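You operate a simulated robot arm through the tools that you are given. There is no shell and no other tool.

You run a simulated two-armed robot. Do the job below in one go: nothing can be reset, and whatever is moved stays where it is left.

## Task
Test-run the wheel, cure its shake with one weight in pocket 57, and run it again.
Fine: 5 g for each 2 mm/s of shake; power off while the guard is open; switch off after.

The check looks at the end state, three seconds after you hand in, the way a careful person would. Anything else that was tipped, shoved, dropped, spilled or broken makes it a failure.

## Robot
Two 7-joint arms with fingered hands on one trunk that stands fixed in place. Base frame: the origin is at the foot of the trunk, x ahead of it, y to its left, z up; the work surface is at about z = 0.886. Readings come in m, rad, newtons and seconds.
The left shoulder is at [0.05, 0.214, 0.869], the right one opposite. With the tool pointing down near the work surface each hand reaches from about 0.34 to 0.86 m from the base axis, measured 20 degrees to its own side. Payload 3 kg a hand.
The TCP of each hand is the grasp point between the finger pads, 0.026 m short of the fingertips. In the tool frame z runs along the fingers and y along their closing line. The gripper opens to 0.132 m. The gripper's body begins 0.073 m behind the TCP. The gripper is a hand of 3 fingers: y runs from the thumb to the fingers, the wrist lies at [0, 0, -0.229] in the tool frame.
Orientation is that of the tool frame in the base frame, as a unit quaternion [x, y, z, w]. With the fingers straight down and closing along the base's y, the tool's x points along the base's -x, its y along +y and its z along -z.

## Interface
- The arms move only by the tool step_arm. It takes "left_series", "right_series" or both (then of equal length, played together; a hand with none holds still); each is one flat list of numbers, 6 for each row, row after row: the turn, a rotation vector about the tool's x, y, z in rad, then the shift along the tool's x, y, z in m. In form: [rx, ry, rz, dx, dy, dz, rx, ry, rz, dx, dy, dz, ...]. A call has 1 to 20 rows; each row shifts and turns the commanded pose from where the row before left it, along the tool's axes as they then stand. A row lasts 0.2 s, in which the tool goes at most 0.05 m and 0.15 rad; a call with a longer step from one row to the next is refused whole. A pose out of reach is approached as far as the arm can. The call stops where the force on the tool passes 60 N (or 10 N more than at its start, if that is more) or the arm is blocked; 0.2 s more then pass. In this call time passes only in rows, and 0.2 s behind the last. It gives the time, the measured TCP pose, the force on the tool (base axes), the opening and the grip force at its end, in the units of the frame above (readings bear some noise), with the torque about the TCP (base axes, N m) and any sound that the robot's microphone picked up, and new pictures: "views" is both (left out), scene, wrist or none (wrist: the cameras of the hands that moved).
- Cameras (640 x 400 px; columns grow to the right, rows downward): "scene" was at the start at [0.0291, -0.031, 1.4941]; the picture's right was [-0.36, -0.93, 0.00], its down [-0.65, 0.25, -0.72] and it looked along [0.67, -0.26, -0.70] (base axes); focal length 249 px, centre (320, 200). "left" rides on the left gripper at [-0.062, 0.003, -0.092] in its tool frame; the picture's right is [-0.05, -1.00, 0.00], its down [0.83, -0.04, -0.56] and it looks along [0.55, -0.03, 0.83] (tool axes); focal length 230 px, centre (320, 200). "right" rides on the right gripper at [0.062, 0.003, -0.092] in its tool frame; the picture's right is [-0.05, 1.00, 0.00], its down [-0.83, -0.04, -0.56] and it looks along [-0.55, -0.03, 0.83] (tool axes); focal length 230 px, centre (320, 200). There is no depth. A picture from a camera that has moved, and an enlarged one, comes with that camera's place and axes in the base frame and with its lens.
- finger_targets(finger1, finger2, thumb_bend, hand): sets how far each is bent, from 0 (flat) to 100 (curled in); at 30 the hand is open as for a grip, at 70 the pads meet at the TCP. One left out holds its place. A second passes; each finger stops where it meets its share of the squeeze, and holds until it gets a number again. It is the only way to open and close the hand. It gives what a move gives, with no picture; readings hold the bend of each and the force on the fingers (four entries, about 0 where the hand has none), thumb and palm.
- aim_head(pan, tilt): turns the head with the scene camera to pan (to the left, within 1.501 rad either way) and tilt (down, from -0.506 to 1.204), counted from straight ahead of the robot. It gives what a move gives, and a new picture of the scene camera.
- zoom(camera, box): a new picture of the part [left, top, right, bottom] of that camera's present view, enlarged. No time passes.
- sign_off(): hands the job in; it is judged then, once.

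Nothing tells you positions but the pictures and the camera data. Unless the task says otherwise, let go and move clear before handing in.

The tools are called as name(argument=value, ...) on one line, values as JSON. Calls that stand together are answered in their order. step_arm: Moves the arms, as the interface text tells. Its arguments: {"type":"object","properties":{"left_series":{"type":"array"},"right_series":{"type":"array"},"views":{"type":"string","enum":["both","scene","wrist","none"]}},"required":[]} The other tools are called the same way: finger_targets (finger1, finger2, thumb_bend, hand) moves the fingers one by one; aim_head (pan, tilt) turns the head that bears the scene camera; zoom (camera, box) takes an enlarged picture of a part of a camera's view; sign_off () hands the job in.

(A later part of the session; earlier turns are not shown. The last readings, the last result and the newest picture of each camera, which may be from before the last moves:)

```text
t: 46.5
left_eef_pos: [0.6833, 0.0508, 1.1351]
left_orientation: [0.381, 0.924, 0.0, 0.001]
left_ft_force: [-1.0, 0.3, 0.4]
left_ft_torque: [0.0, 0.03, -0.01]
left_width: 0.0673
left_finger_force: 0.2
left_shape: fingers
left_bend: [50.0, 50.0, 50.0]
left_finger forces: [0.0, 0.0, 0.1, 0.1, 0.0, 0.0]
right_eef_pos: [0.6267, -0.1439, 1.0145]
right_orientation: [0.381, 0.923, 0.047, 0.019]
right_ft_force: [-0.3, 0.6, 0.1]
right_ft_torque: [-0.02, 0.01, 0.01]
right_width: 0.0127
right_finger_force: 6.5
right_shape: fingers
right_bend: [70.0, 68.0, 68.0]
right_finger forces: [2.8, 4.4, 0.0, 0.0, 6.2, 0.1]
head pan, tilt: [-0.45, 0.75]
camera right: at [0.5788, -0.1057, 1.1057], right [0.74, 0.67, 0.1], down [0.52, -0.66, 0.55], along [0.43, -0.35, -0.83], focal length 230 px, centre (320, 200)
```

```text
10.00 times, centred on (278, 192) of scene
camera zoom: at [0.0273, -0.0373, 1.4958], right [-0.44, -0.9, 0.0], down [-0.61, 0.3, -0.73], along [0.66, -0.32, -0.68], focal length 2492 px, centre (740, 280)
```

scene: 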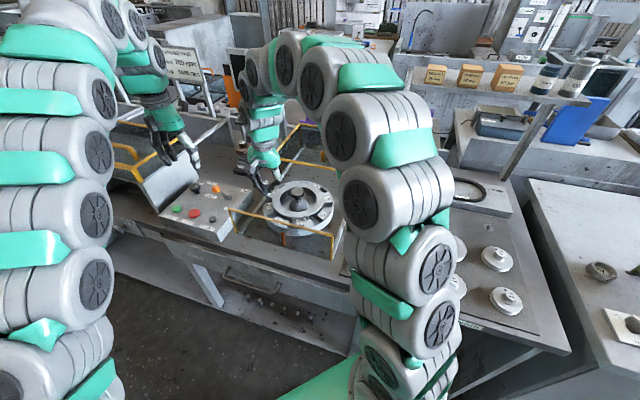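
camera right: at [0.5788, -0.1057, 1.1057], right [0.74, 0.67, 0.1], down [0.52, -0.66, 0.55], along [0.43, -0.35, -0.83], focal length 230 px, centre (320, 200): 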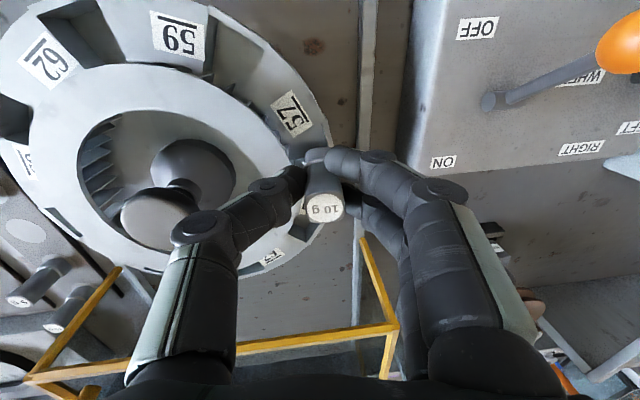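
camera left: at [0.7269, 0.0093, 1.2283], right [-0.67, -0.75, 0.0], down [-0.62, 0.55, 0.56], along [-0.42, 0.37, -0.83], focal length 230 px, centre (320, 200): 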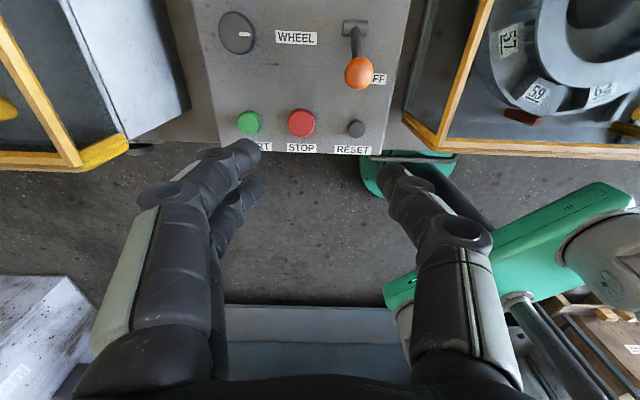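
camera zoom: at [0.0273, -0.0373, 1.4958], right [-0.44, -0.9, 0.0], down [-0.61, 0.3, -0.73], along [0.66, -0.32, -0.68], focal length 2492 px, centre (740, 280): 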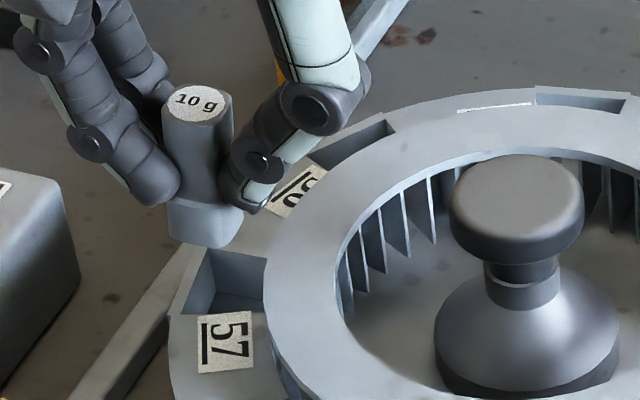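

Cross-checking both cameras, the recess rim is at z about 0.949, centred at (0.544, 0.341) in bench depth and left, and the weight bottom is about 2-3 mm off that. I'll correct, turn a little to square it with the recess, and come down to just above the rim.

step_arm(right_series=[0, 0, 0, -0.002, -0.003, 0, 0, 0, -0.14, 0, 0, 0, 0, 0, 0, 0.0002, -0.001, 0.01, 0, 0, 0, 0.0001, -0.001, 0.007], views="wrist")

zoom(camera="scene", box=[258, 172, 298, 212])

zoom(camera="right", box=[260, 80, 380, 190])

```text
t: 47.5
left_eef_pos: [0.6808, 0.0514, 1.1361]
left_orientation: [0.382, 0.924, 0.0, 0.0]
left_ft_force: [0.8, -0.1, 0.5]
left_ft_torque: [0.0, -0.02, 0.0]
left_width: 0.0678
left_finger_force: 0.0
left_shape: fingers
left_bend: [50.0, 50.0, 50.0]
left_finger forces: [0.0, 0.0, 0.0, 0.0, 0.0, 0.1]
right_eef_pos: [0.6275, -0.1481, 0.9928]
right_orientation: [0.315, 0.948, 0.044, 0.022]
right_ft_force: [-0.1, 0.0, -1.3]
right_ft_torque: [0.02, 0.02, 0.04]
right_width: 0.0127
right_finger_force: 6.6
right_shape: fingers
right_bend: [70.0, 68.0, 68.0]
right_finger forces: [2.9, 4.4, 0.1, 0.0, 6.1, 0.0]
head pan, tilt: [-0.45, 0.75]
camera right: at [0.5724, -0.1157, 1.085], right [0.64, 0.77, 0.1], down [0.6, -0.57, 0.56], along [0.48, -0.3, -0.82], focal length 230 px, centre (320, 200)
```

right: 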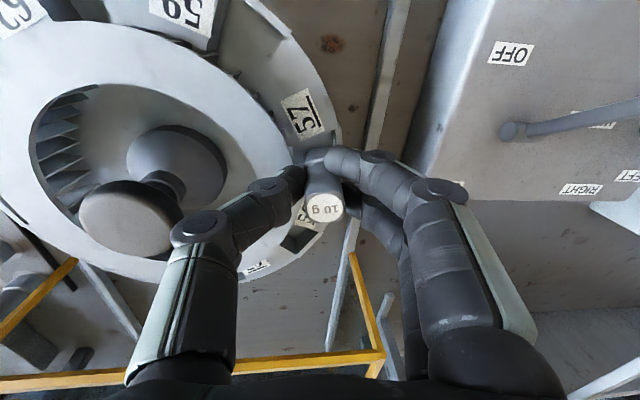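

```text
10.00 times, centred on (278, 192) of scene
camera zoom: at [0.0273, -0.0373, 1.4958], right [-0.44, -0.9, 0.0], down [-0.61, 0.3, -0.73], along [0.66, -0.32, -0.68], focal length 2492 px, centre (740, 280)
```

zoom: 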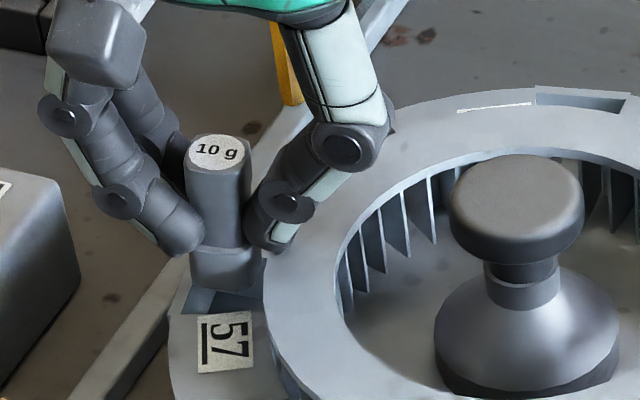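

```text
3.64 times, centred on (320, 135) of right
camera zoom: at [0.5724, -0.1157, 1.085], right [0.64, 0.77, 0.1], down [0.6, -0.57, 0.56], along [0.48, -0.3, -0.82], focal length 837 px, centre (320, 436)
```

zoom: 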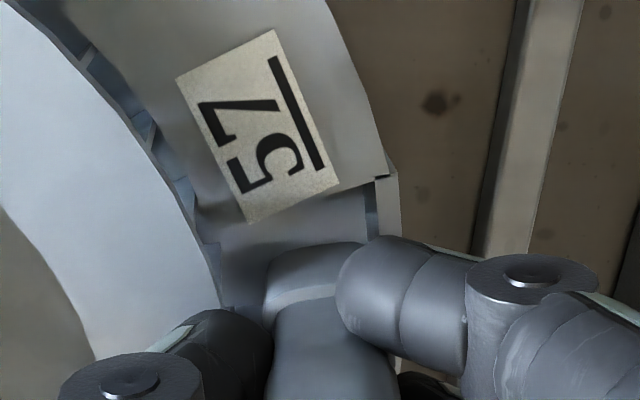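

The weight is just above the rim but looks slightly too far back. Before going in I'll measure another pocket up close to judge the clearance.

zoom(camera="scene", box=[305, 180, 345, 230])

zoom(camera="right", box=[285, 110, 355, 180])

zoom(camera="scene", box=[268, 180, 292, 212])

```text
8.00 times, centred on (325, 205) of scene
camera zoom: at [0.0273, -0.0373, 1.4958], right [-0.44, -0.9, 0.0], down [-0.61, 0.3, -0.73], along [0.66, -0.32, -0.68], focal length 1993 px, centre (280, 160)
```

zoom: 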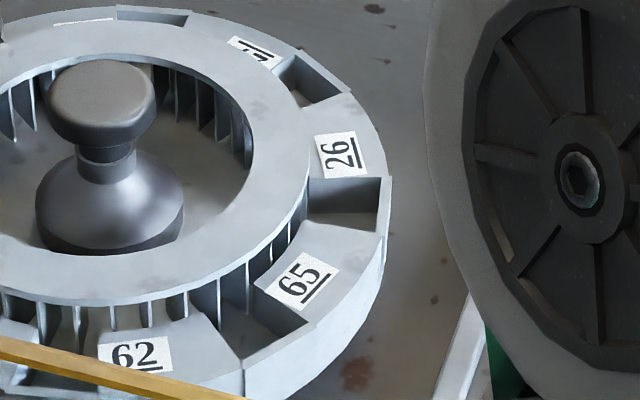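

```text
5.71 times, centred on (320, 145) of right
camera zoom: at [0.5724, -0.1157, 1.085], right [0.64, 0.77, 0.1], down [0.6, -0.57, 0.56], along [0.48, -0.3, -0.82], focal length 1315 px, centre (320, 514)
```

zoom: 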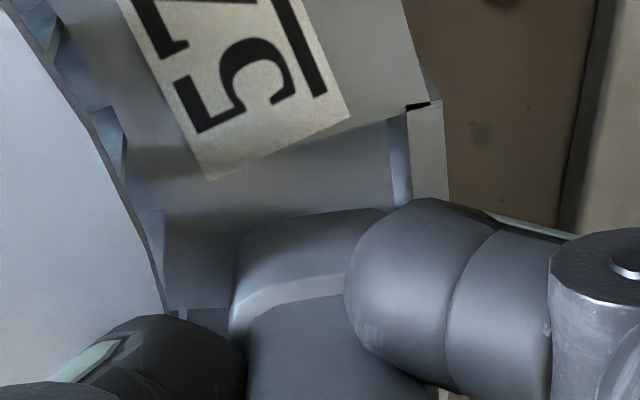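

```text
12.50 times, centred on (280, 196) of scene
camera zoom: at [0.0273, -0.0373, 1.4958], right [-0.44, -0.9, 0.0], down [-0.61, 0.3, -0.73], along [0.66, -0.32, -0.68], focal length 3115 px, centre (820, 250)
```

zoom: 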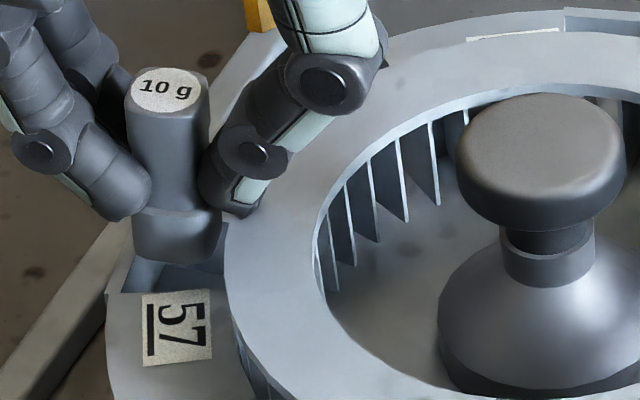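

The recess is about 26 mm front to back, and the weight must come about 5 mm forward (toward the bench front) and 3 mm right. I'll make that correction and check before inserting.

step_arm(right_series=[0, 0, 0, 0.0054, -0.0023, 0], views="wrist")

zoom(camera="scene", box=[268, 180, 292, 212])

zoom(camera="right", box=[285, 110, 355, 180])

```text
t: 47.9
left_eef_pos: [0.6809, 0.0514, 1.1365]
left_orientation: [0.381, 0.925, 0.0, -0.001]
left_ft_force: [0.5, -0.2, 0.8]
left_ft_torque: [-0.01, -0.01, 0.01]
left_width: 0.0675
left_finger_force: 0.0
left_shape: fingers
left_bend: [50.0, 50.0, 50.0]
left_finger forces: [0.0, 0.0, 0.0, 0.0, 0.0, 0.0]
right_eef_pos: [0.6199, -0.1473, 0.9945]
right_orientation: [0.315, 0.948, 0.045, 0.023]
right_ft_force: [-0.6, 0.0, -0.8]
right_ft_torque: [0.0, 0.03, -0.03]
right_width: 0.0125
right_finger_force: 6.9
right_shape: fingers
right_bend: [70.0, 68.0, 68.0]
right_finger forces: [2.8, 4.4, 0.1, 0.0, 6.0, 0.0]
head pan, tilt: [-0.45, 0.75]
camera right: at [0.5665, -0.1147, 1.0849], right [0.64, 0.77, 0.1], down [0.6, -0.57, 0.56], along [0.48, -0.3, -0.82], focal length 230 px, centre (320, 200)
```

right: 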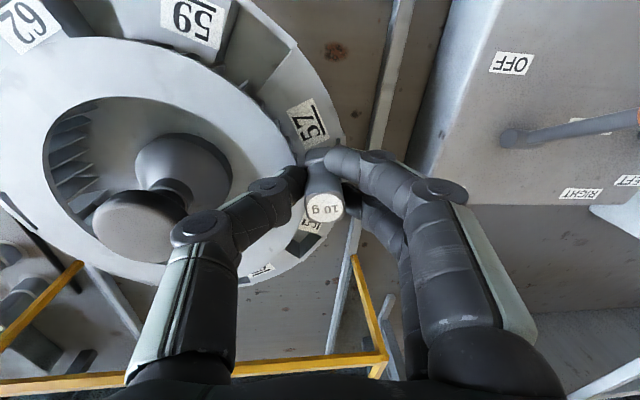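

```text
12.50 times, centred on (280, 196) of scene
camera zoom: at [0.0273, -0.0373, 1.4958], right [-0.44, -0.9, 0.0], down [-0.61, 0.3, -0.73], along [0.66, -0.32, -0.68], focal length 3115 px, centre (820, 250)
```

zoom: 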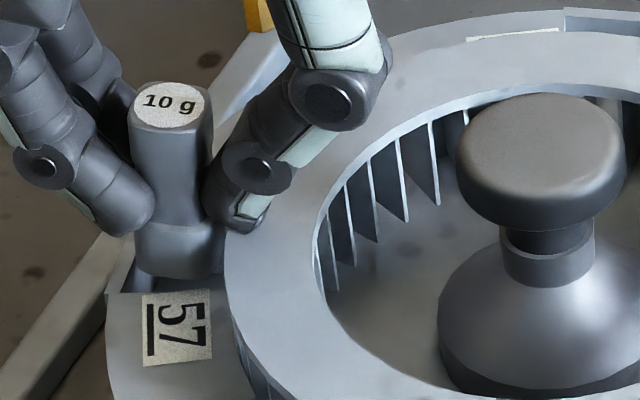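

```text
5.71 times, centred on (320, 145) of right
camera zoom: at [0.5665, -0.1147, 1.0849], right [0.64, 0.77, 0.1], down [0.6, -0.57, 0.56], along [0.48, -0.3, -0.82], focal length 1315 px, centre (320, 514)
```

zoom: 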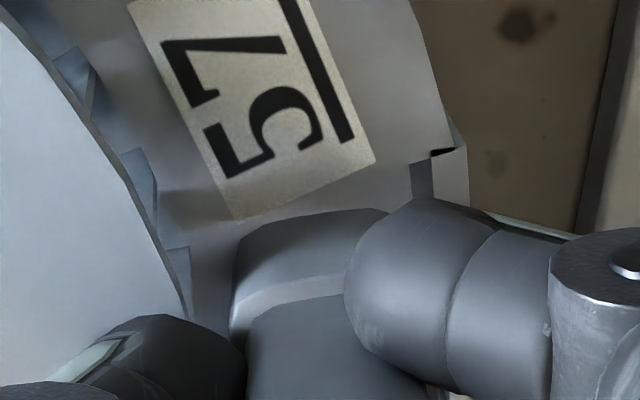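

The weight is now nearly in line but slightly too close to the front edge. I'll nudge it 2 mm back and lower in small steps while watching the force.

step_arm(right_series=[0, 0, 0, -0.0022, 0.0002, 0, 0, 0, 0, 0, -0.0005, 0.004, 0, 0, 0, 0, -0.0003, 0.003], views="wrist")

zoom(camera="scene", box=[268, 180, 292, 212])

zoom(camera="right", box=[285, 110, 355, 180])

```text
t: 48.8
left_eef_pos: [0.6803, 0.0512, 1.137]
left_orientation: [0.381, 0.924, 0.0, 0.0]
left_ft_force: [-0.4, -0.2, 0.5]
left_ft_torque: [-0.02, 0.02, 0.01]
left_width: 0.0674
left_finger_force: 0.1
left_shape: fingers
left_bend: [50.0, 50.0, 50.0]
left_finger forces: [0.1, 0.1, 0.1, 0.1, 0.0, 0.0]
right_eef_pos: [0.6249, -0.1485, 0.9916]
right_orientation: [0.315, 0.947, 0.046, 0.028]
right_ft_force: [-5.0, -7.7, 31.6]
right_ft_torque: [-0.47, 0.46, 0.06]
right_width: 0.0124
right_finger_force: 23.7
right_shape: fingers
right_bend: [70.0, 68.0, 71.0]
right_finger forces: [3.6, 5.0, 0.0, 0.1, 38.5, 0.0]
head pan, tilt: [-0.45, 0.75]
stopped in row 3 (right hand): the force on the tool passed its limit at 62 N (the readings are from after the stop); the commanded pose is now the measured one
camera right: at [0.5701, -0.1174, 1.0817], right [0.64, 0.76, 0.1], down [0.59, -0.57, 0.57], along [0.49, -0.3, -0.82], focal length 230 px, centre (320, 200)
```

right: 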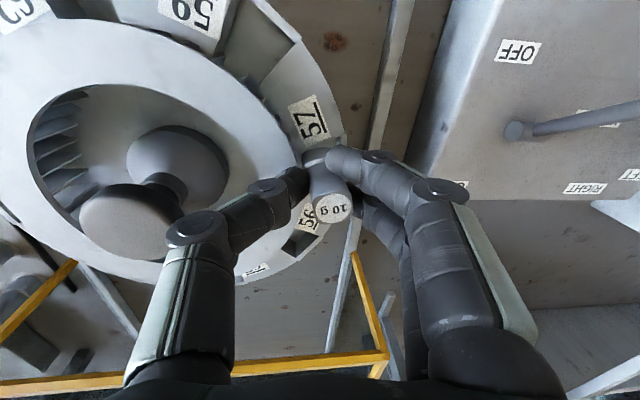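

```text
12.50 times, centred on (280, 196) of scene
camera zoom: at [0.0269, -0.0373, 1.4958], right [-0.44, -0.9, 0.0], down [-0.61, 0.3, -0.73], along [0.66, -0.32, -0.68], focal length 3115 px, centre (820, 250)
```

zoom: 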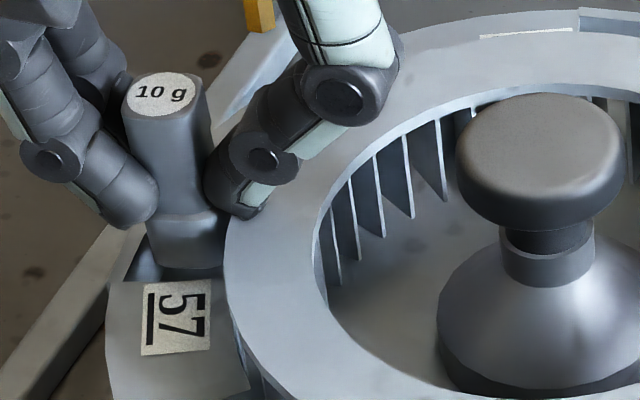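

```text
5.71 times, centred on (320, 145) of right
camera zoom: at [0.5701, -0.1174, 1.0817], right [0.64, 0.76, 0.1], down [0.59, -0.57, 0.57], along [0.49, -0.3, -0.82], focal length 1315 px, centre (320, 514)
```

zoom: 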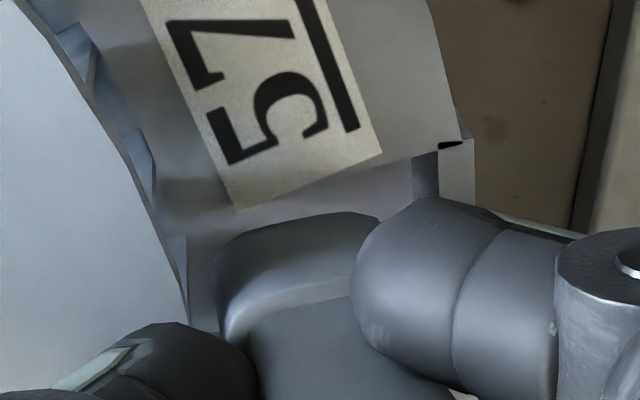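

The thumb met the raised inner ring (about z 0.97), so this grip is too low on the weight. I'll lift away now, check the wheel and weight, then regrip higher at the rack.

step_arm(right_series=[0, 0, 0, -0.0003, 0.0017, -0.017, 0, 0, 0, -0.0005, 0.0033, -0.033, 0, 0, 0, -0.0005, 0.0033, -0.033, 0, 0, 0.14, 0, 0, 0, 0.1, 0, 0, 0, 0, 0], views="both")

zoom(camera="right", box=[220, 60, 420, 240])

zoom(camera="scene", box=[245, 125, 345, 235])

```text
t: 50.0
left_eef_pos: [0.6828, 0.0507, 1.1362]
left_orientation: [0.381, 0.924, 0.0, 0.0]
left_ft_force: [0.6, -0.2, -0.8]
left_ft_torque: [-0.01, 0.01, -0.04]
left_width: 0.0676
left_finger_force: 0.1
left_shape: fingers
left_bend: [50.0, 50.0, 50.0]
left_finger forces: [0.0, 0.1, 0.0, 0.0, 0.1, 0.0]
right_eef_pos: [0.6233, -0.1509, 1.0731]
right_orientation: [0.383, 0.924, 0.0, 0.002]
right_ft_force: [-0.4, -0.7, -0.2]
right_ft_torque: [0.02, -0.03, 0.02]
right_width: 0.0126
right_finger_force: 6.9
right_shape: fingers
right_bend: [70.0, 68.0, 69.0]
right_finger forces: [3.0, 4.5, 0.1, 0.0, 5.9, 0.1]
head pan, tilt: [-0.45, 0.75]
camera right: at [0.5819, -0.1043, 1.1645], right [0.74, 0.67, 0.0], down [0.56, -0.62, 0.56], along [0.38, -0.41, -0.83], focal length 230 px, centre (320, 200)
```

scene: 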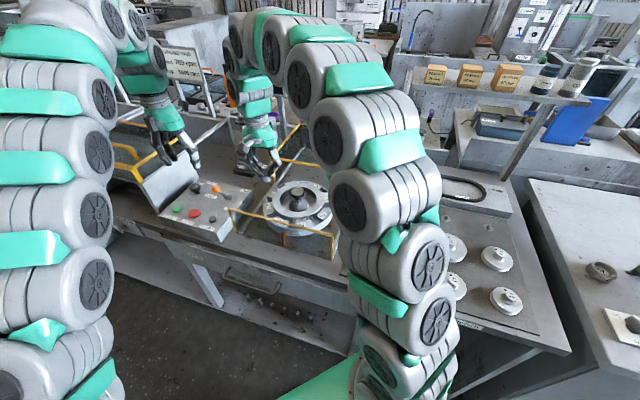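
right: 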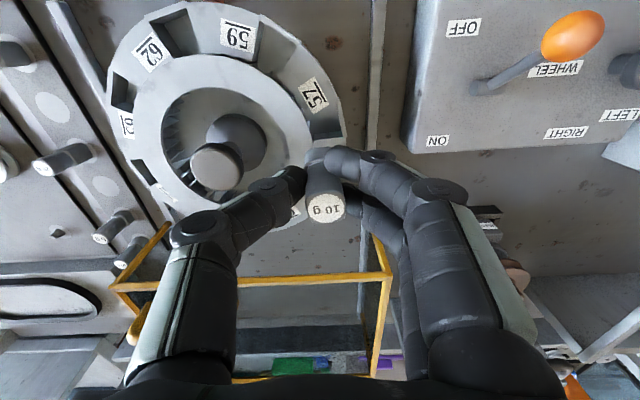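

```text
2.22 times, centred on (320, 150) of right
camera zoom: at [0.5819, -0.1043, 1.1645], right [0.74, 0.67, 0.0], down [0.56, -0.62, 0.56], along [0.38, -0.41, -0.83], focal length 511 px, centre (320, 311)
```

zoom: 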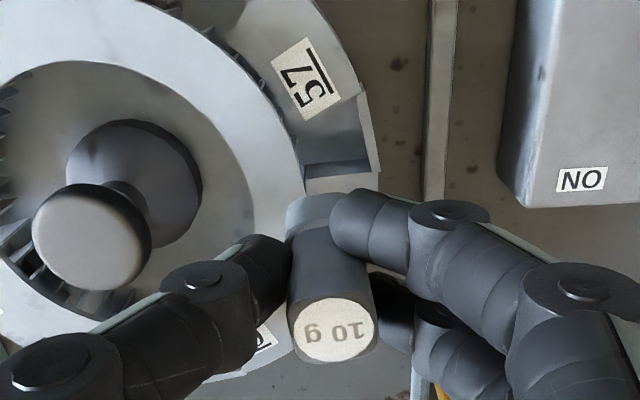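

```text
3.64 times, centred on (295, 180) of scene
camera zoom: at [0.0273, -0.0373, 1.4958], right [-0.44, -0.9, 0.0], down [-0.61, 0.3, -0.73], along [0.66, -0.32, -0.68], focal length 906 px, centre (411, 273)
```

zoom: 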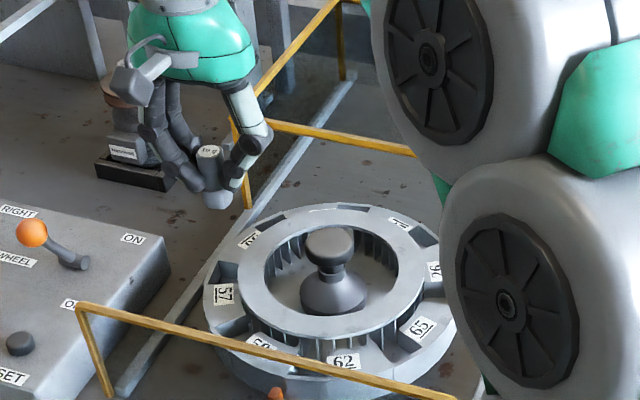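

The weight is still held well and the wheel is undisturbed. I'll take it back to its own rack slot to regrip it higher.

step_arm(right_series=[0, 0, 0, 0, 0, -0.02, 0, 0, 0, -0.0119, -0.043, 0, 0, 0, 0, -0.0119, -0.043, 0, 0, 0, 0, -0.0119, -0.043, 0, 0, 0, 0, -0.0119, -0.043, 0, 0, 0, 0, -0.0119, -0.043, 0, 0, 0, 0, -0.0119, -0.043, 0, 0, 0, 0, -0.0117, -0.043, 0, 0, 0, 0, 0, 0, 0.04, 0, 0, 0, 0, 0, 0.04], views="both")

zoom(camera="right", box=[220, 60, 420, 260])

zoom(camera="scene", box=[340, 160, 400, 230])

```text
t: 52.2
left_eef_pos: [0.6816, 0.0513, 1.1357]
left_orientation: [0.381, 0.924, 0.0, 0.0]
left_ft_force: [-0.3, -0.4, -0.1]
left_ft_torque: [0.03, 0.02, 0.01]
left_width: 0.0674
left_finger_force: 0.0
left_shape: fingers
left_bend: [50.0, 50.0, 50.0]
left_finger forces: [0.1, 0.0, 0.1, 0.0, 0.0, 0.0]
right_eef_pos: [0.4684, -0.4195, 1.0131]
right_orientation: [0.382, 0.924, 0.001, 0.002]
right_ft_force: [0.5, 0.1, -0.3]
right_ft_torque: [-0.01, 0.02, 0.02]
right_width: 0.0124
right_finger_force: 6.8
right_shape: fingers
right_bend: [70.0, 68.0, 69.0]
right_finger forces: [2.9, 4.4, 0.0, 0.1, 5.8, 0.0]
head pan, tilt: [-0.45, 0.75]
camera right: at [0.4271, -0.3755, 1.1046], right [0.74, 0.67, 0.0], down [0.55, -0.62, 0.56], along [0.38, -0.41, -0.83], focal length 230 px, centre (320, 200)
```

scene: 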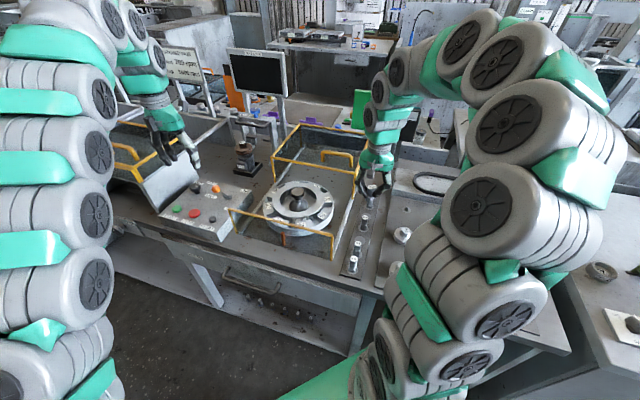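
right: 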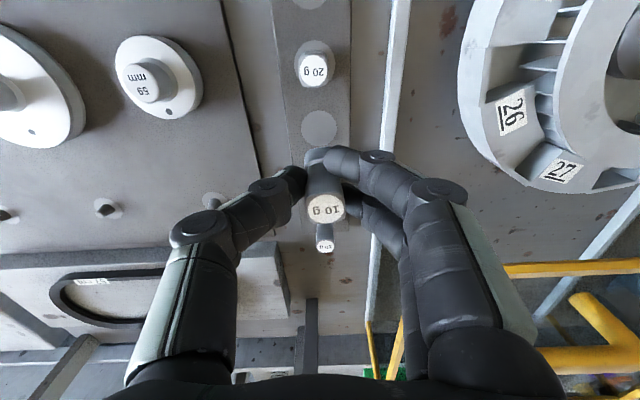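

```text
2.00 times, centred on (320, 160) of right
camera zoom: at [0.4271, -0.3755, 1.1046], right [0.74, 0.67, 0.0], down [0.55, -0.62, 0.56], along [0.38, -0.41, -0.83], focal length 460 px, centre (320, 280)
```

zoom: 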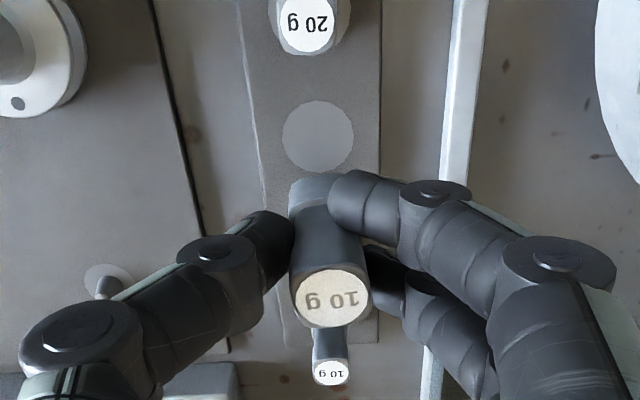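

```text
5.71 times, centred on (370, 195) of scene
camera zoom: at [0.0273, -0.0373, 1.4958], right [-0.44, -0.9, 0.0], down [-0.61, 0.3, -0.73], along [0.66, -0.32, -0.68], focal length 1424 px, centre (34, 229)
```

zoom: 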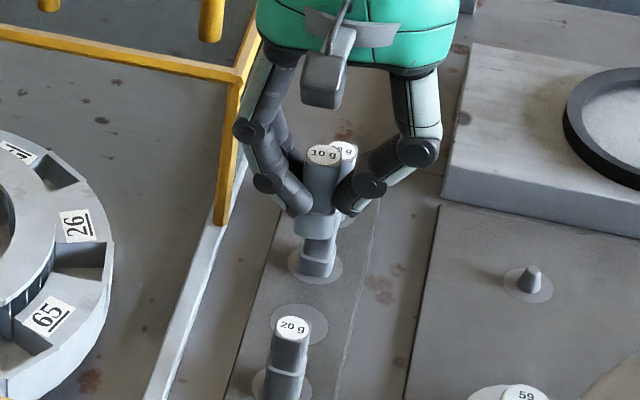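

step_arm(right_series=[0, 0, 0, -0.003, 0, 0.03, 0, 0, 0, 0, 0, 0.025, 0, 0, 0, 0, 0, 0.012, 0, 0, 0, 0, 0, 0.005, 0, 0, 0, 0, 0, 0.003], views="wrist")

zoom(camera="scene", box=[340, 160, 400, 230])

```text
t: 53.4
left_eef_pos: [0.6827, 0.0503, 1.1371]
left_orientation: [0.381, 0.924, 0.0, 0.0]
left_ft_force: [-0.8, -0.5, 0.3]
left_ft_torque: [-0.03, -0.03, -0.02]
left_width: 0.0676
left_finger_force: 0.0
left_shape: fingers
left_bend: [50.0, 50.0, 50.0]
left_finger forces: [0.1, 0.1, 0.0, 0.0, 0.0, 0.1]
right_eef_pos: [0.4728, -0.4221, 0.9367]
right_orientation: [0.382, 0.924, 0.001, 0.004]
right_ft_force: [-0.5, -0.5, -0.4]
right_ft_torque: [-0.02, 0.02, 0.02]
right_width: 0.0122
right_finger_force: 6.8
right_shape: fingers
right_bend: [70.0, 68.0, 69.0]
right_finger forces: [2.9, 4.6, 0.0, 0.0, 5.7, 0.0]
head pan, tilt: [-0.45, 0.75]
camera right: at [0.4307, -0.3772, 1.0286], right [0.74, 0.67, 0.0], down [0.55, -0.62, 0.56], along [0.38, -0.41, -0.83], focal length 230 px, centre (320, 200)
```

right: 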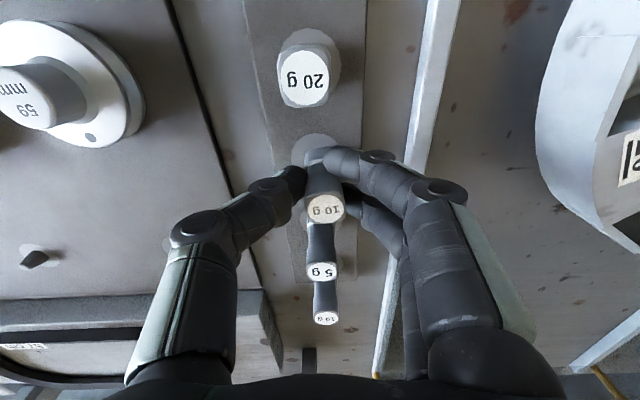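

```text
5.71 times, centred on (370, 195) of scene
camera zoom: at [0.0273, -0.0373, 1.4958], right [-0.44, -0.9, 0.0], down [-0.61, 0.3, -0.73], along [0.66, -0.32, -0.68], focal length 1424 px, centre (34, 229)
```

zoom: 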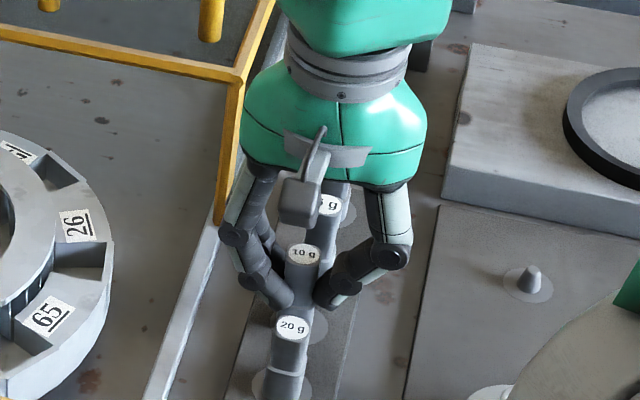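

step_arm(right_series=[0, 0, 0, 0.002, -0.002, 0.0015, 0, 0, 0, 0, 0, 0.0015], views="none")

```text
t: 54.0
left_eef_pos: [0.683, 0.0504, 1.137]
left_orientation: [0.381, 0.925, -0.001, 0.001]
left_ft_force: [0.5, 0.5, -0.7]
left_ft_torque: [0.02, -0.03, 0.01]
left_width: 0.0675
left_finger_force: 0.1
left_shape: fingers
left_bend: [50.0, 50.0, 50.0]
left_finger forces: [0.0, 0.0, 0.0, 0.1, 0.0, 0.0]
right_eef_pos: [0.4697, -0.4225, 0.9335]
right_orientation: [0.382, 0.924, 0.0, 0.003]
right_ft_force: [-0.5, 0.7, 2.3]
right_ft_torque: [0.03, 0.0, 0.03]
right_width: 0.012
right_finger_force: 7.5
right_shape: fingers
right_bend: [70.0, 68.0, 69.0]
right_finger forces: [3.3, 4.8, 0.1, 0.0, 6.7, 0.1]
head pan, tilt: [-0.45, 0.75]
```

The weight is just resting on the rack. I'll open the fingers evenly and look at how it stands.

finger_targets(hand="right", finger1=56, finger2=56, thumb_bend=56)

zoom(camera="right", box=[220, 80, 420, 280])

zoom(camera="scene", box=[340, 160, 400, 230])

```text
t: 55.0
left_eef_pos: [0.6826, 0.0499, 1.1365]
left_orientation: [0.381, 0.924, 0.0, 0.0]
left_ft_force: [-0.4, 0.2, -0.2]
left_ft_torque: [0.0, 0.0, -0.01]
left_width: 0.0677
left_finger_force: 0.1
left_shape: fingers
left_bend: [50.0, 50.0, 50.0]
left_finger forces: [0.1, 0.0, 0.1, 0.1, 0.0, 0.1]
right_eef_pos: [0.4687, -0.4216, 0.9352]
right_orientation: [0.381, 0.924, 0.001, 0.003]
right_ft_force: [-0.6, -0.6, -0.6]
right_ft_torque: [-0.02, -0.02, -0.04]
right_width: 0.0471
right_finger_force: 0.0
right_shape: fingers
right_bend: [56.0, 56.0, 56.0]
right_finger forces: [0.0, 0.0, 0.0, 0.0, 0.1, 0.1]
head pan, tilt: [-0.45, 0.75]
```

```text
2.00 times, centred on (320, 180) of right
camera zoom: at [0.4282, -0.3777, 1.0253], right [0.74, 0.67, 0.0], down [0.55, -0.62, 0.56], along [0.38, -0.41, -0.83], focal length 460 px, centre (320, 240)
```

zoom: 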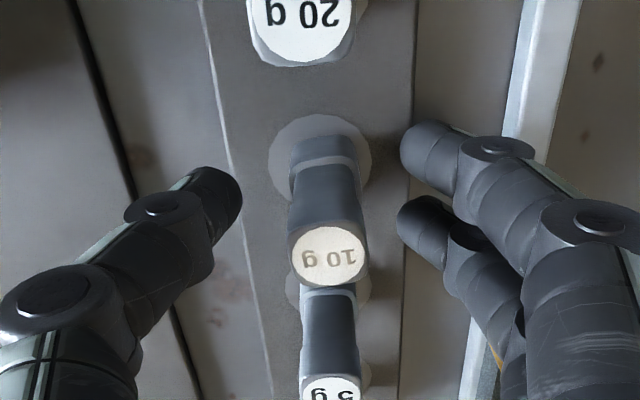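

```text
5.71 times, centred on (370, 195) of scene
camera zoom: at [0.0273, -0.0373, 1.4958], right [-0.44, -0.9, 0.0], down [-0.61, 0.3, -0.73], along [0.66, -0.32, -0.68], focal length 1424 px, centre (34, 229)
```

zoom: 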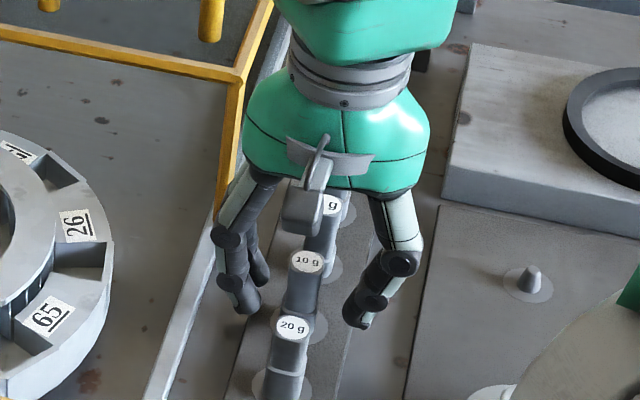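

The weight stands upright again. I'll raise the hand 12.5 mm and centre it, then grip nearer the top.

step_arm(right_series=[0, 0, 0, 0, 0.002, -0.012], views="none")

finger_targets(hand="right", finger1=68, finger2=68, thumb_bend=68)

zoom(camera="right", box=[220, 80, 420, 280])

zoom(camera="scene", box=[340, 160, 400, 230])

```text
t: 55.4
left_eef_pos: [0.6809, 0.052, 1.1368]
left_orientation: [0.381, 0.925, 0.0, 0.001]
left_ft_force: [-0.4, 0.4, 0.7]
left_ft_torque: [-0.02, 0.03, 0.03]
left_width: 0.0674
left_finger_force: 0.1
left_shape: fingers
left_bend: [50.0, 50.0, 50.0]
left_finger forces: [0.0, 0.0, 0.1, 0.0, 0.0, 0.0]
right_eef_pos: [0.4722, -0.4206, 0.9467]
right_orientation: [0.381, 0.925, 0.0, 0.004]
right_ft_force: [0.0, -0.2, -0.1]
right_ft_torque: [0.0, -0.02, 0.0]
right_width: 0.0471
right_finger_force: 0.0
right_shape: fingers
right_bend: [56.0, 56.0, 56.0]
right_finger forces: [0.1, 0.0, 0.1, 0.0, 0.1, 0.1]
head pan, tilt: [-0.45, 0.75]
```

```text
t: 56.4
left_eef_pos: [0.6819, 0.0513, 1.1357]
left_orientation: [0.382, 0.924, 0.0, 0.0]
left_ft_force: [-0.4, -0.2, -0.6]
left_ft_torque: [-0.01, 0.0, 0.03]
left_width: 0.0677
left_finger_force: 0.0
left_shape: fingers
left_bend: [50.0, 50.0, 50.0]
left_finger forces: [0.0, 0.0, 0.0, 0.0, 0.0, 0.1]
right_eef_pos: [0.4712, -0.4221, 0.9465]
right_orientation: [0.382, 0.924, 0.0, 0.003]
right_ft_force: [-0.2, -0.5, -0.1]
right_ft_torque: [0.0, 0.01, -0.02]
right_width: 0.0149
right_finger_force: 2.4
right_shape: fingers
right_bend: [67.0, 66.0, 67.0]
right_finger forces: [0.4, 1.5, 0.1, 0.0, 2.1, 0.0]
head pan, tilt: [-0.45, 0.75]
```

```text
2.00 times, centred on (320, 180) of right
camera zoom: at [0.4295, -0.3762, 1.0381], right [0.74, 0.67, 0.0], down [0.55, -0.62, 0.56], along [0.38, -0.41, -0.83], focal length 460 px, centre (320, 240)
```

zoom: 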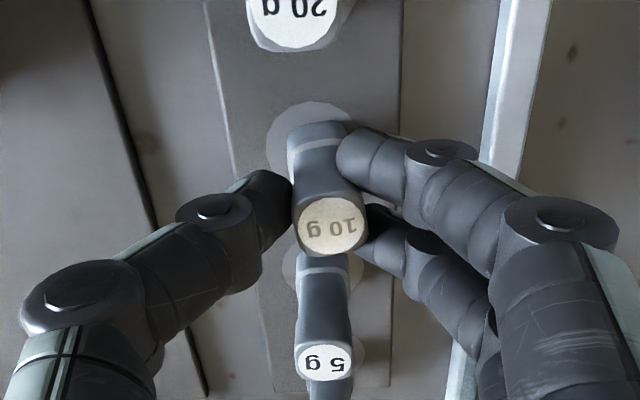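

```text
5.71 times, centred on (370, 195) of scene
camera zoom: at [0.0273, -0.0373, 1.4958], right [-0.44, -0.9, 0.0], down [-0.61, 0.3, -0.73], along [0.66, -0.32, -0.68], focal length 1424 px, centre (34, 229)
```

zoom: 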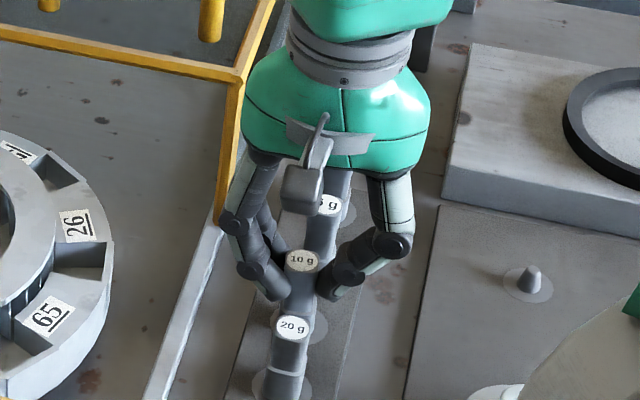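

finger_targets(hand="right", finger1=71, finger2=71, thumb_bend=71)

step_arm(right_series=[0, 0, 0, 0, 0, -0.01, 0, 0, 0, 0, 0, -0.025, 0, 0, 0, 0, 0, -0.035], views="wrist")

zoom(camera="right", box=[220, 80, 420, 280])

zoom(camera="scene", box=[340, 160, 400, 230])

```text
t: 57.4
left_eef_pos: [0.6814, 0.052, 1.136]
left_orientation: [0.382, 0.924, 0.0, 0.0]
left_ft_force: [0.0, 1.1, 0.2]
left_ft_torque: [0.01, -0.03, -0.03]
left_width: 0.0676
left_finger_force: 0.0
left_shape: fingers
left_bend: [50.0, 50.0, 50.0]
left_finger forces: [0.0, 0.1, 0.0, 0.0, 0.1, 0.0]
right_eef_pos: [0.4711, -0.4217, 0.9465]
right_orientation: [0.382, 0.924, 0.001, 0.003]
right_ft_force: [-1.0, -1.1, -0.6]
right_ft_torque: [0.02, -0.05, 0.03]
right_width: 0.0127
right_finger_force: 6.4
right_shape: fingers
right_bend: [69.0, 68.0, 68.0]
right_finger forces: [2.3, 4.1, 0.1, 0.1, 6.4, 0.0]
head pan, tilt: [-0.45, 0.75]
```

```text
t: 58.2
left_eef_pos: [0.6818, 0.0504, 1.1363]
left_orientation: [0.381, 0.925, 0.001, 0.0]
left_ft_force: [-0.6, 0.2, 0.1]
left_ft_torque: [0.01, -0.02, -0.01]
left_width: 0.0673
left_finger_force: 0.0
left_shape: fingers
left_bend: [50.0, 50.0, 50.0]
left_finger forces: [0.0, 0.1, 0.0, 0.1, 0.1, 0.0]
right_eef_pos: [0.4729, -0.4234, 1.0142]
right_orientation: [0.381, 0.925, 0.001, 0.003]
right_ft_force: [0.1, 0.8, 1.0]
right_ft_torque: [0.01, 0.0, -0.03]
right_width: 0.0124
right_finger_force: 6.4
right_shape: fingers
right_bend: [69.0, 68.0, 68.0]
right_finger forces: [2.4, 4.3, 0.0, 0.0, 6.3, 0.0]
head pan, tilt: [-0.45, 0.75]
camera right: at [0.4311, -0.3787, 1.1066], right [0.74, 0.67, 0.0], down [0.56, -0.62, 0.56], along [0.38, -0.41, -0.83], focal length 230 px, centre (320, 200)
```

right: 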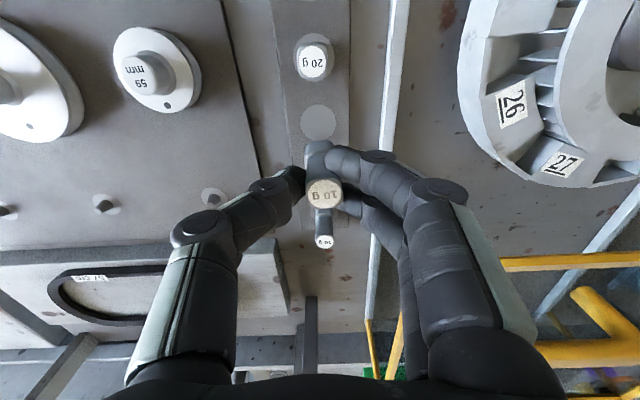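

```text
2.00 times, centred on (320, 180) of right
camera zoom: at [0.4311, -0.3787, 1.1066], right [0.74, 0.67, 0.0], down [0.56, -0.62, 0.56], along [0.38, -0.41, -0.83], focal length 460 px, centre (320, 240)
```

zoom: 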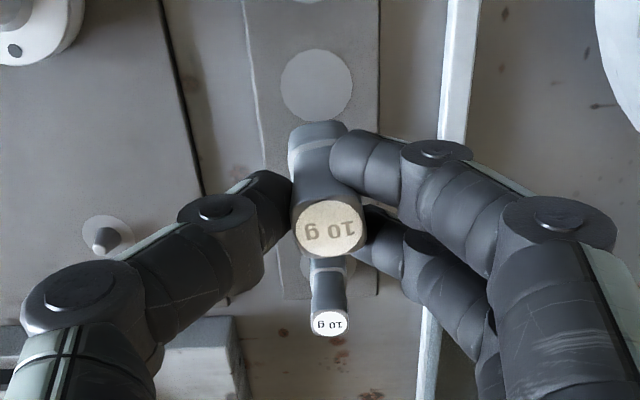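

```text
5.71 times, centred on (370, 195) of scene
camera zoom: at [0.0273, -0.0373, 1.4958], right [-0.44, -0.9, 0.0], down [-0.61, 0.3, -0.73], along [0.66, -0.32, -0.68], focal length 1424 px, centre (34, 229)
```

zoom: 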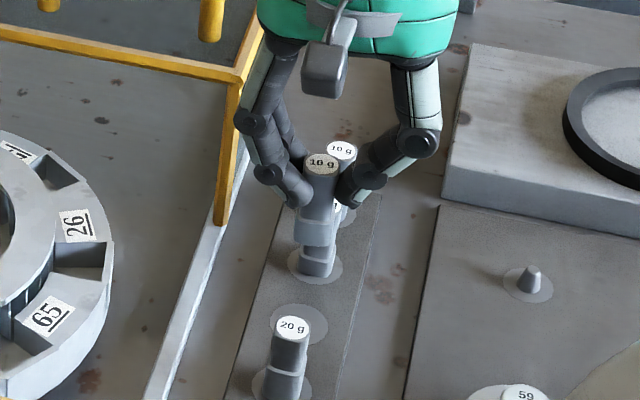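

Now the weight hangs further below the fingertips. I'll carry it back over pocket 57, turning the hand to match the recess and uprighting the weight.

step_arm(right_series=[0, 0, 0, 0, 0, -0.038, 0, 0, 0, 0, 0, -0.038, 0, 0, 0, 0.01254, 0.04304, 0, 0, 0, 0, 0.01254, 0.04304, 0, 0, 0, 0, 0.01254, 0.04304, 0, 0, 0, 0, 0.01254, 0.04304, 0, 0, 0, 0, 0.01254, 0.04304, 0, 0, 0, 0, 0.01254, 0.04304, 0, 0, 0, 0, 0.01254, 0.04304, 0, 0, 0, -0.1, 0, 0, 0, 0, 0, -0.1, 0, 0, 0, -0.1, 0, 0, 0, 0, 0], views="wrist")

zoom(camera="right", box=[250, 70, 390, 200])

zoom(camera="scene", box=[250, 140, 310, 215])

```text
t: 60.8
left_eef_pos: [0.6821, 0.0512, 1.1363]
left_orientation: [0.381, 0.925, 0.0, 0.0]
left_ft_force: [-0.4, 0.7, 1.2]
left_ft_torque: [0.04, -0.02, -0.02]
left_width: 0.0675
left_finger_force: 0.1
left_shape: fingers
left_bend: [50.0, 50.0, 50.0]
left_finger forces: [0.0, 0.0, 0.0, 0.0, 0.1, 0.0]
right_eef_pos: [0.621, -0.1464, 1.0948]
right_orientation: [0.287, 0.956, 0.049, 0.019]
right_ft_force: [-0.9, 0.2, -0.1]
right_ft_torque: [0.02, 0.0, 0.0]
right_width: 0.0125
right_finger_force: 6.6
right_shape: fingers
right_bend: [70.0, 68.0, 68.0]
right_finger forces: [2.5, 4.4, 0.0, 0.1, 6.1, 0.1]
head pan, tilt: [-0.45, 0.75]
camera right: at [0.5664, -0.1184, 1.1854], right [0.59, 0.8, 0.1], down [0.63, -0.54, 0.55], along [0.5, -0.26, -0.83], focal length 230 px, centre (320, 200)
```

right: 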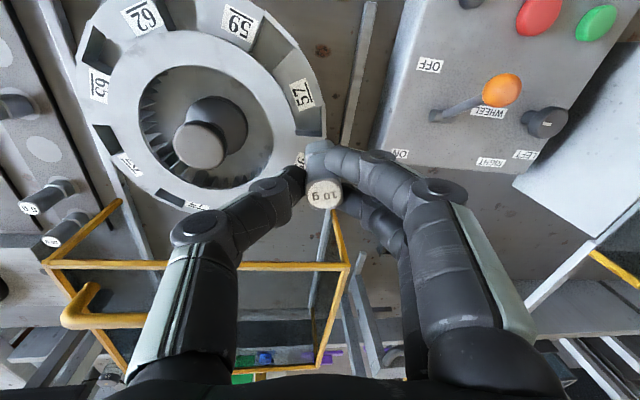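

```text
3.08 times, centred on (320, 135) of right
camera zoom: at [0.5664, -0.1184, 1.1854], right [0.59, 0.8, 0.1], down [0.63, -0.54, 0.55], along [0.5, -0.26, -0.83], focal length 708 px, centre (320, 400)
```

zoom: 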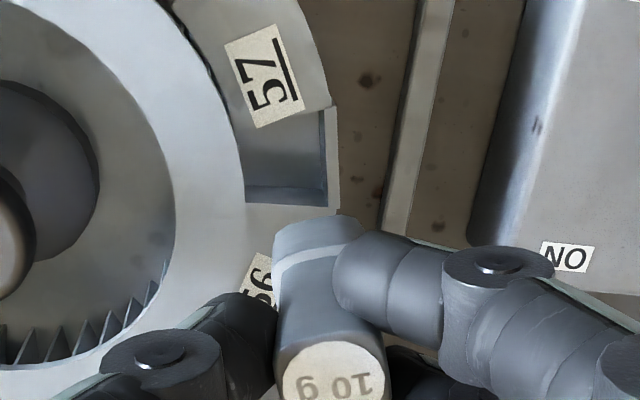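

```text
5.33 times, centred on (280, 178) of scene
camera zoom: at [0.0273, -0.0373, 1.4958], right [-0.44, -0.9, 0.0], down [-0.61, 0.3, -0.73], along [0.66, -0.32, -0.68], focal length 1329 px, centre (533, 320)
```

zoom: 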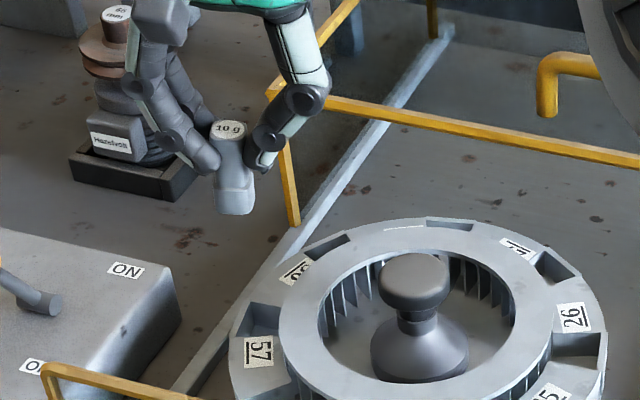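

That gives a clear view of the empty pocket 57, centre at about (0.545, 0.338). The scene view shows the weight is actually square with the hand, so I'll undo the tilt, centre it, and lower to just above the rim.

step_arm(right_series=[0.1, 0, 0, 0, 0, 0, 0, 0, 0, -0.0047, 0.0009, 0.02, 0, 0, 0, 0, 0, 0.033, 0, 0, 0, 0, 0, 0.03], views="wrist")

zoom(camera="right", box=[270, 90, 370, 180])

zoom(camera="scene", box=[264, 174, 294, 212])

```text
t: 61.8
left_eef_pos: [0.6821, 0.0503, 1.1356]
left_orientation: [0.381, 0.924, -0.001, 0.0]
left_ft_force: [0.4, -0.2, 0.2]
left_ft_torque: [0.02, -0.01, 0.0]
left_width: 0.0674
left_finger_force: 0.1
left_shape: fingers
left_bend: [50.0, 50.0, 50.0]
left_finger forces: [0.0, 0.0, 0.0, 0.0, 0.0, 0.0]
right_eef_pos: [0.6259, -0.1483, 1.0105]
right_orientation: [0.286, 0.958, 0.001, 0.003]
right_ft_force: [-0.6, 0.0, -0.3]
right_ft_torque: [-0.02, 0.02, 0.0]
right_width: 0.0124
right_finger_force: 6.5
right_shape: fingers
right_bend: [70.0, 68.0, 68.0]
right_finger forces: [2.5, 4.5, 0.1, 0.1, 6.0, 0.0]
head pan, tilt: [-0.45, 0.75]
camera right: at [0.5762, -0.1122, 1.1015], right [0.59, 0.81, 0.0], down [0.67, -0.49, 0.56], along [0.45, -0.33, -0.83], focal length 230 px, centre (320, 200)
```

right: 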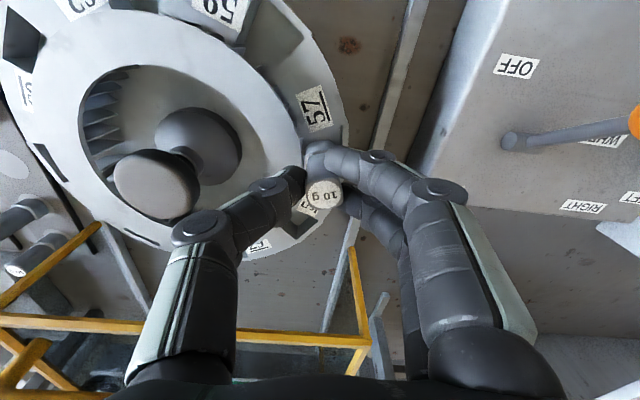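

```text
4.44 times, centred on (320, 135) of right
camera zoom: at [0.5762, -0.1122, 1.1015], right [0.59, 0.81, 0.0], down [0.67, -0.49, 0.56], along [0.45, -0.33, -0.83], focal length 1022 px, centre (320, 489)
```

zoom: 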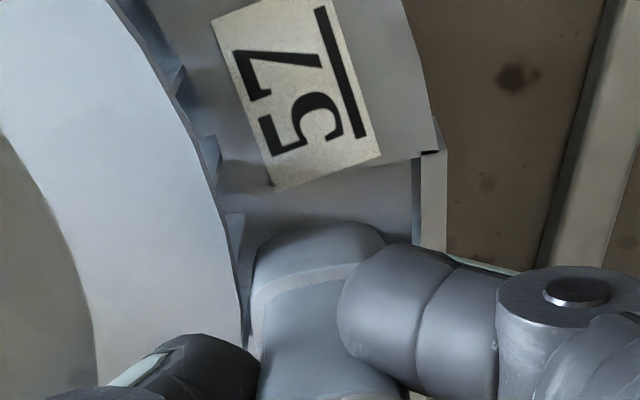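

```text
10.53 times, centred on (279, 193) of scene
camera zoom: at [0.0273, -0.0373, 1.4958], right [-0.44, -0.9, 0.0], down [-0.61, 0.3, -0.73], along [0.66, -0.32, -0.68], focal length 2623 px, centre (752, 274)
```

zoom: 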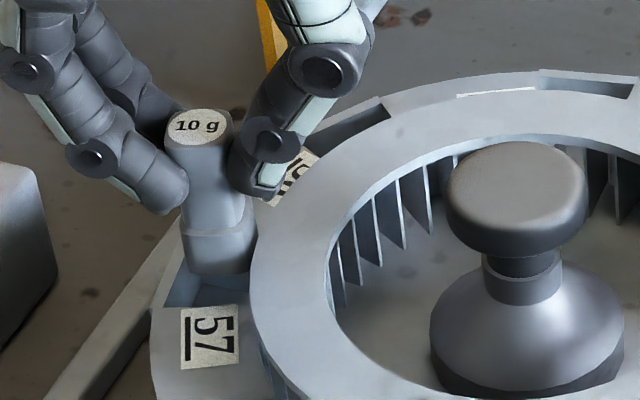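

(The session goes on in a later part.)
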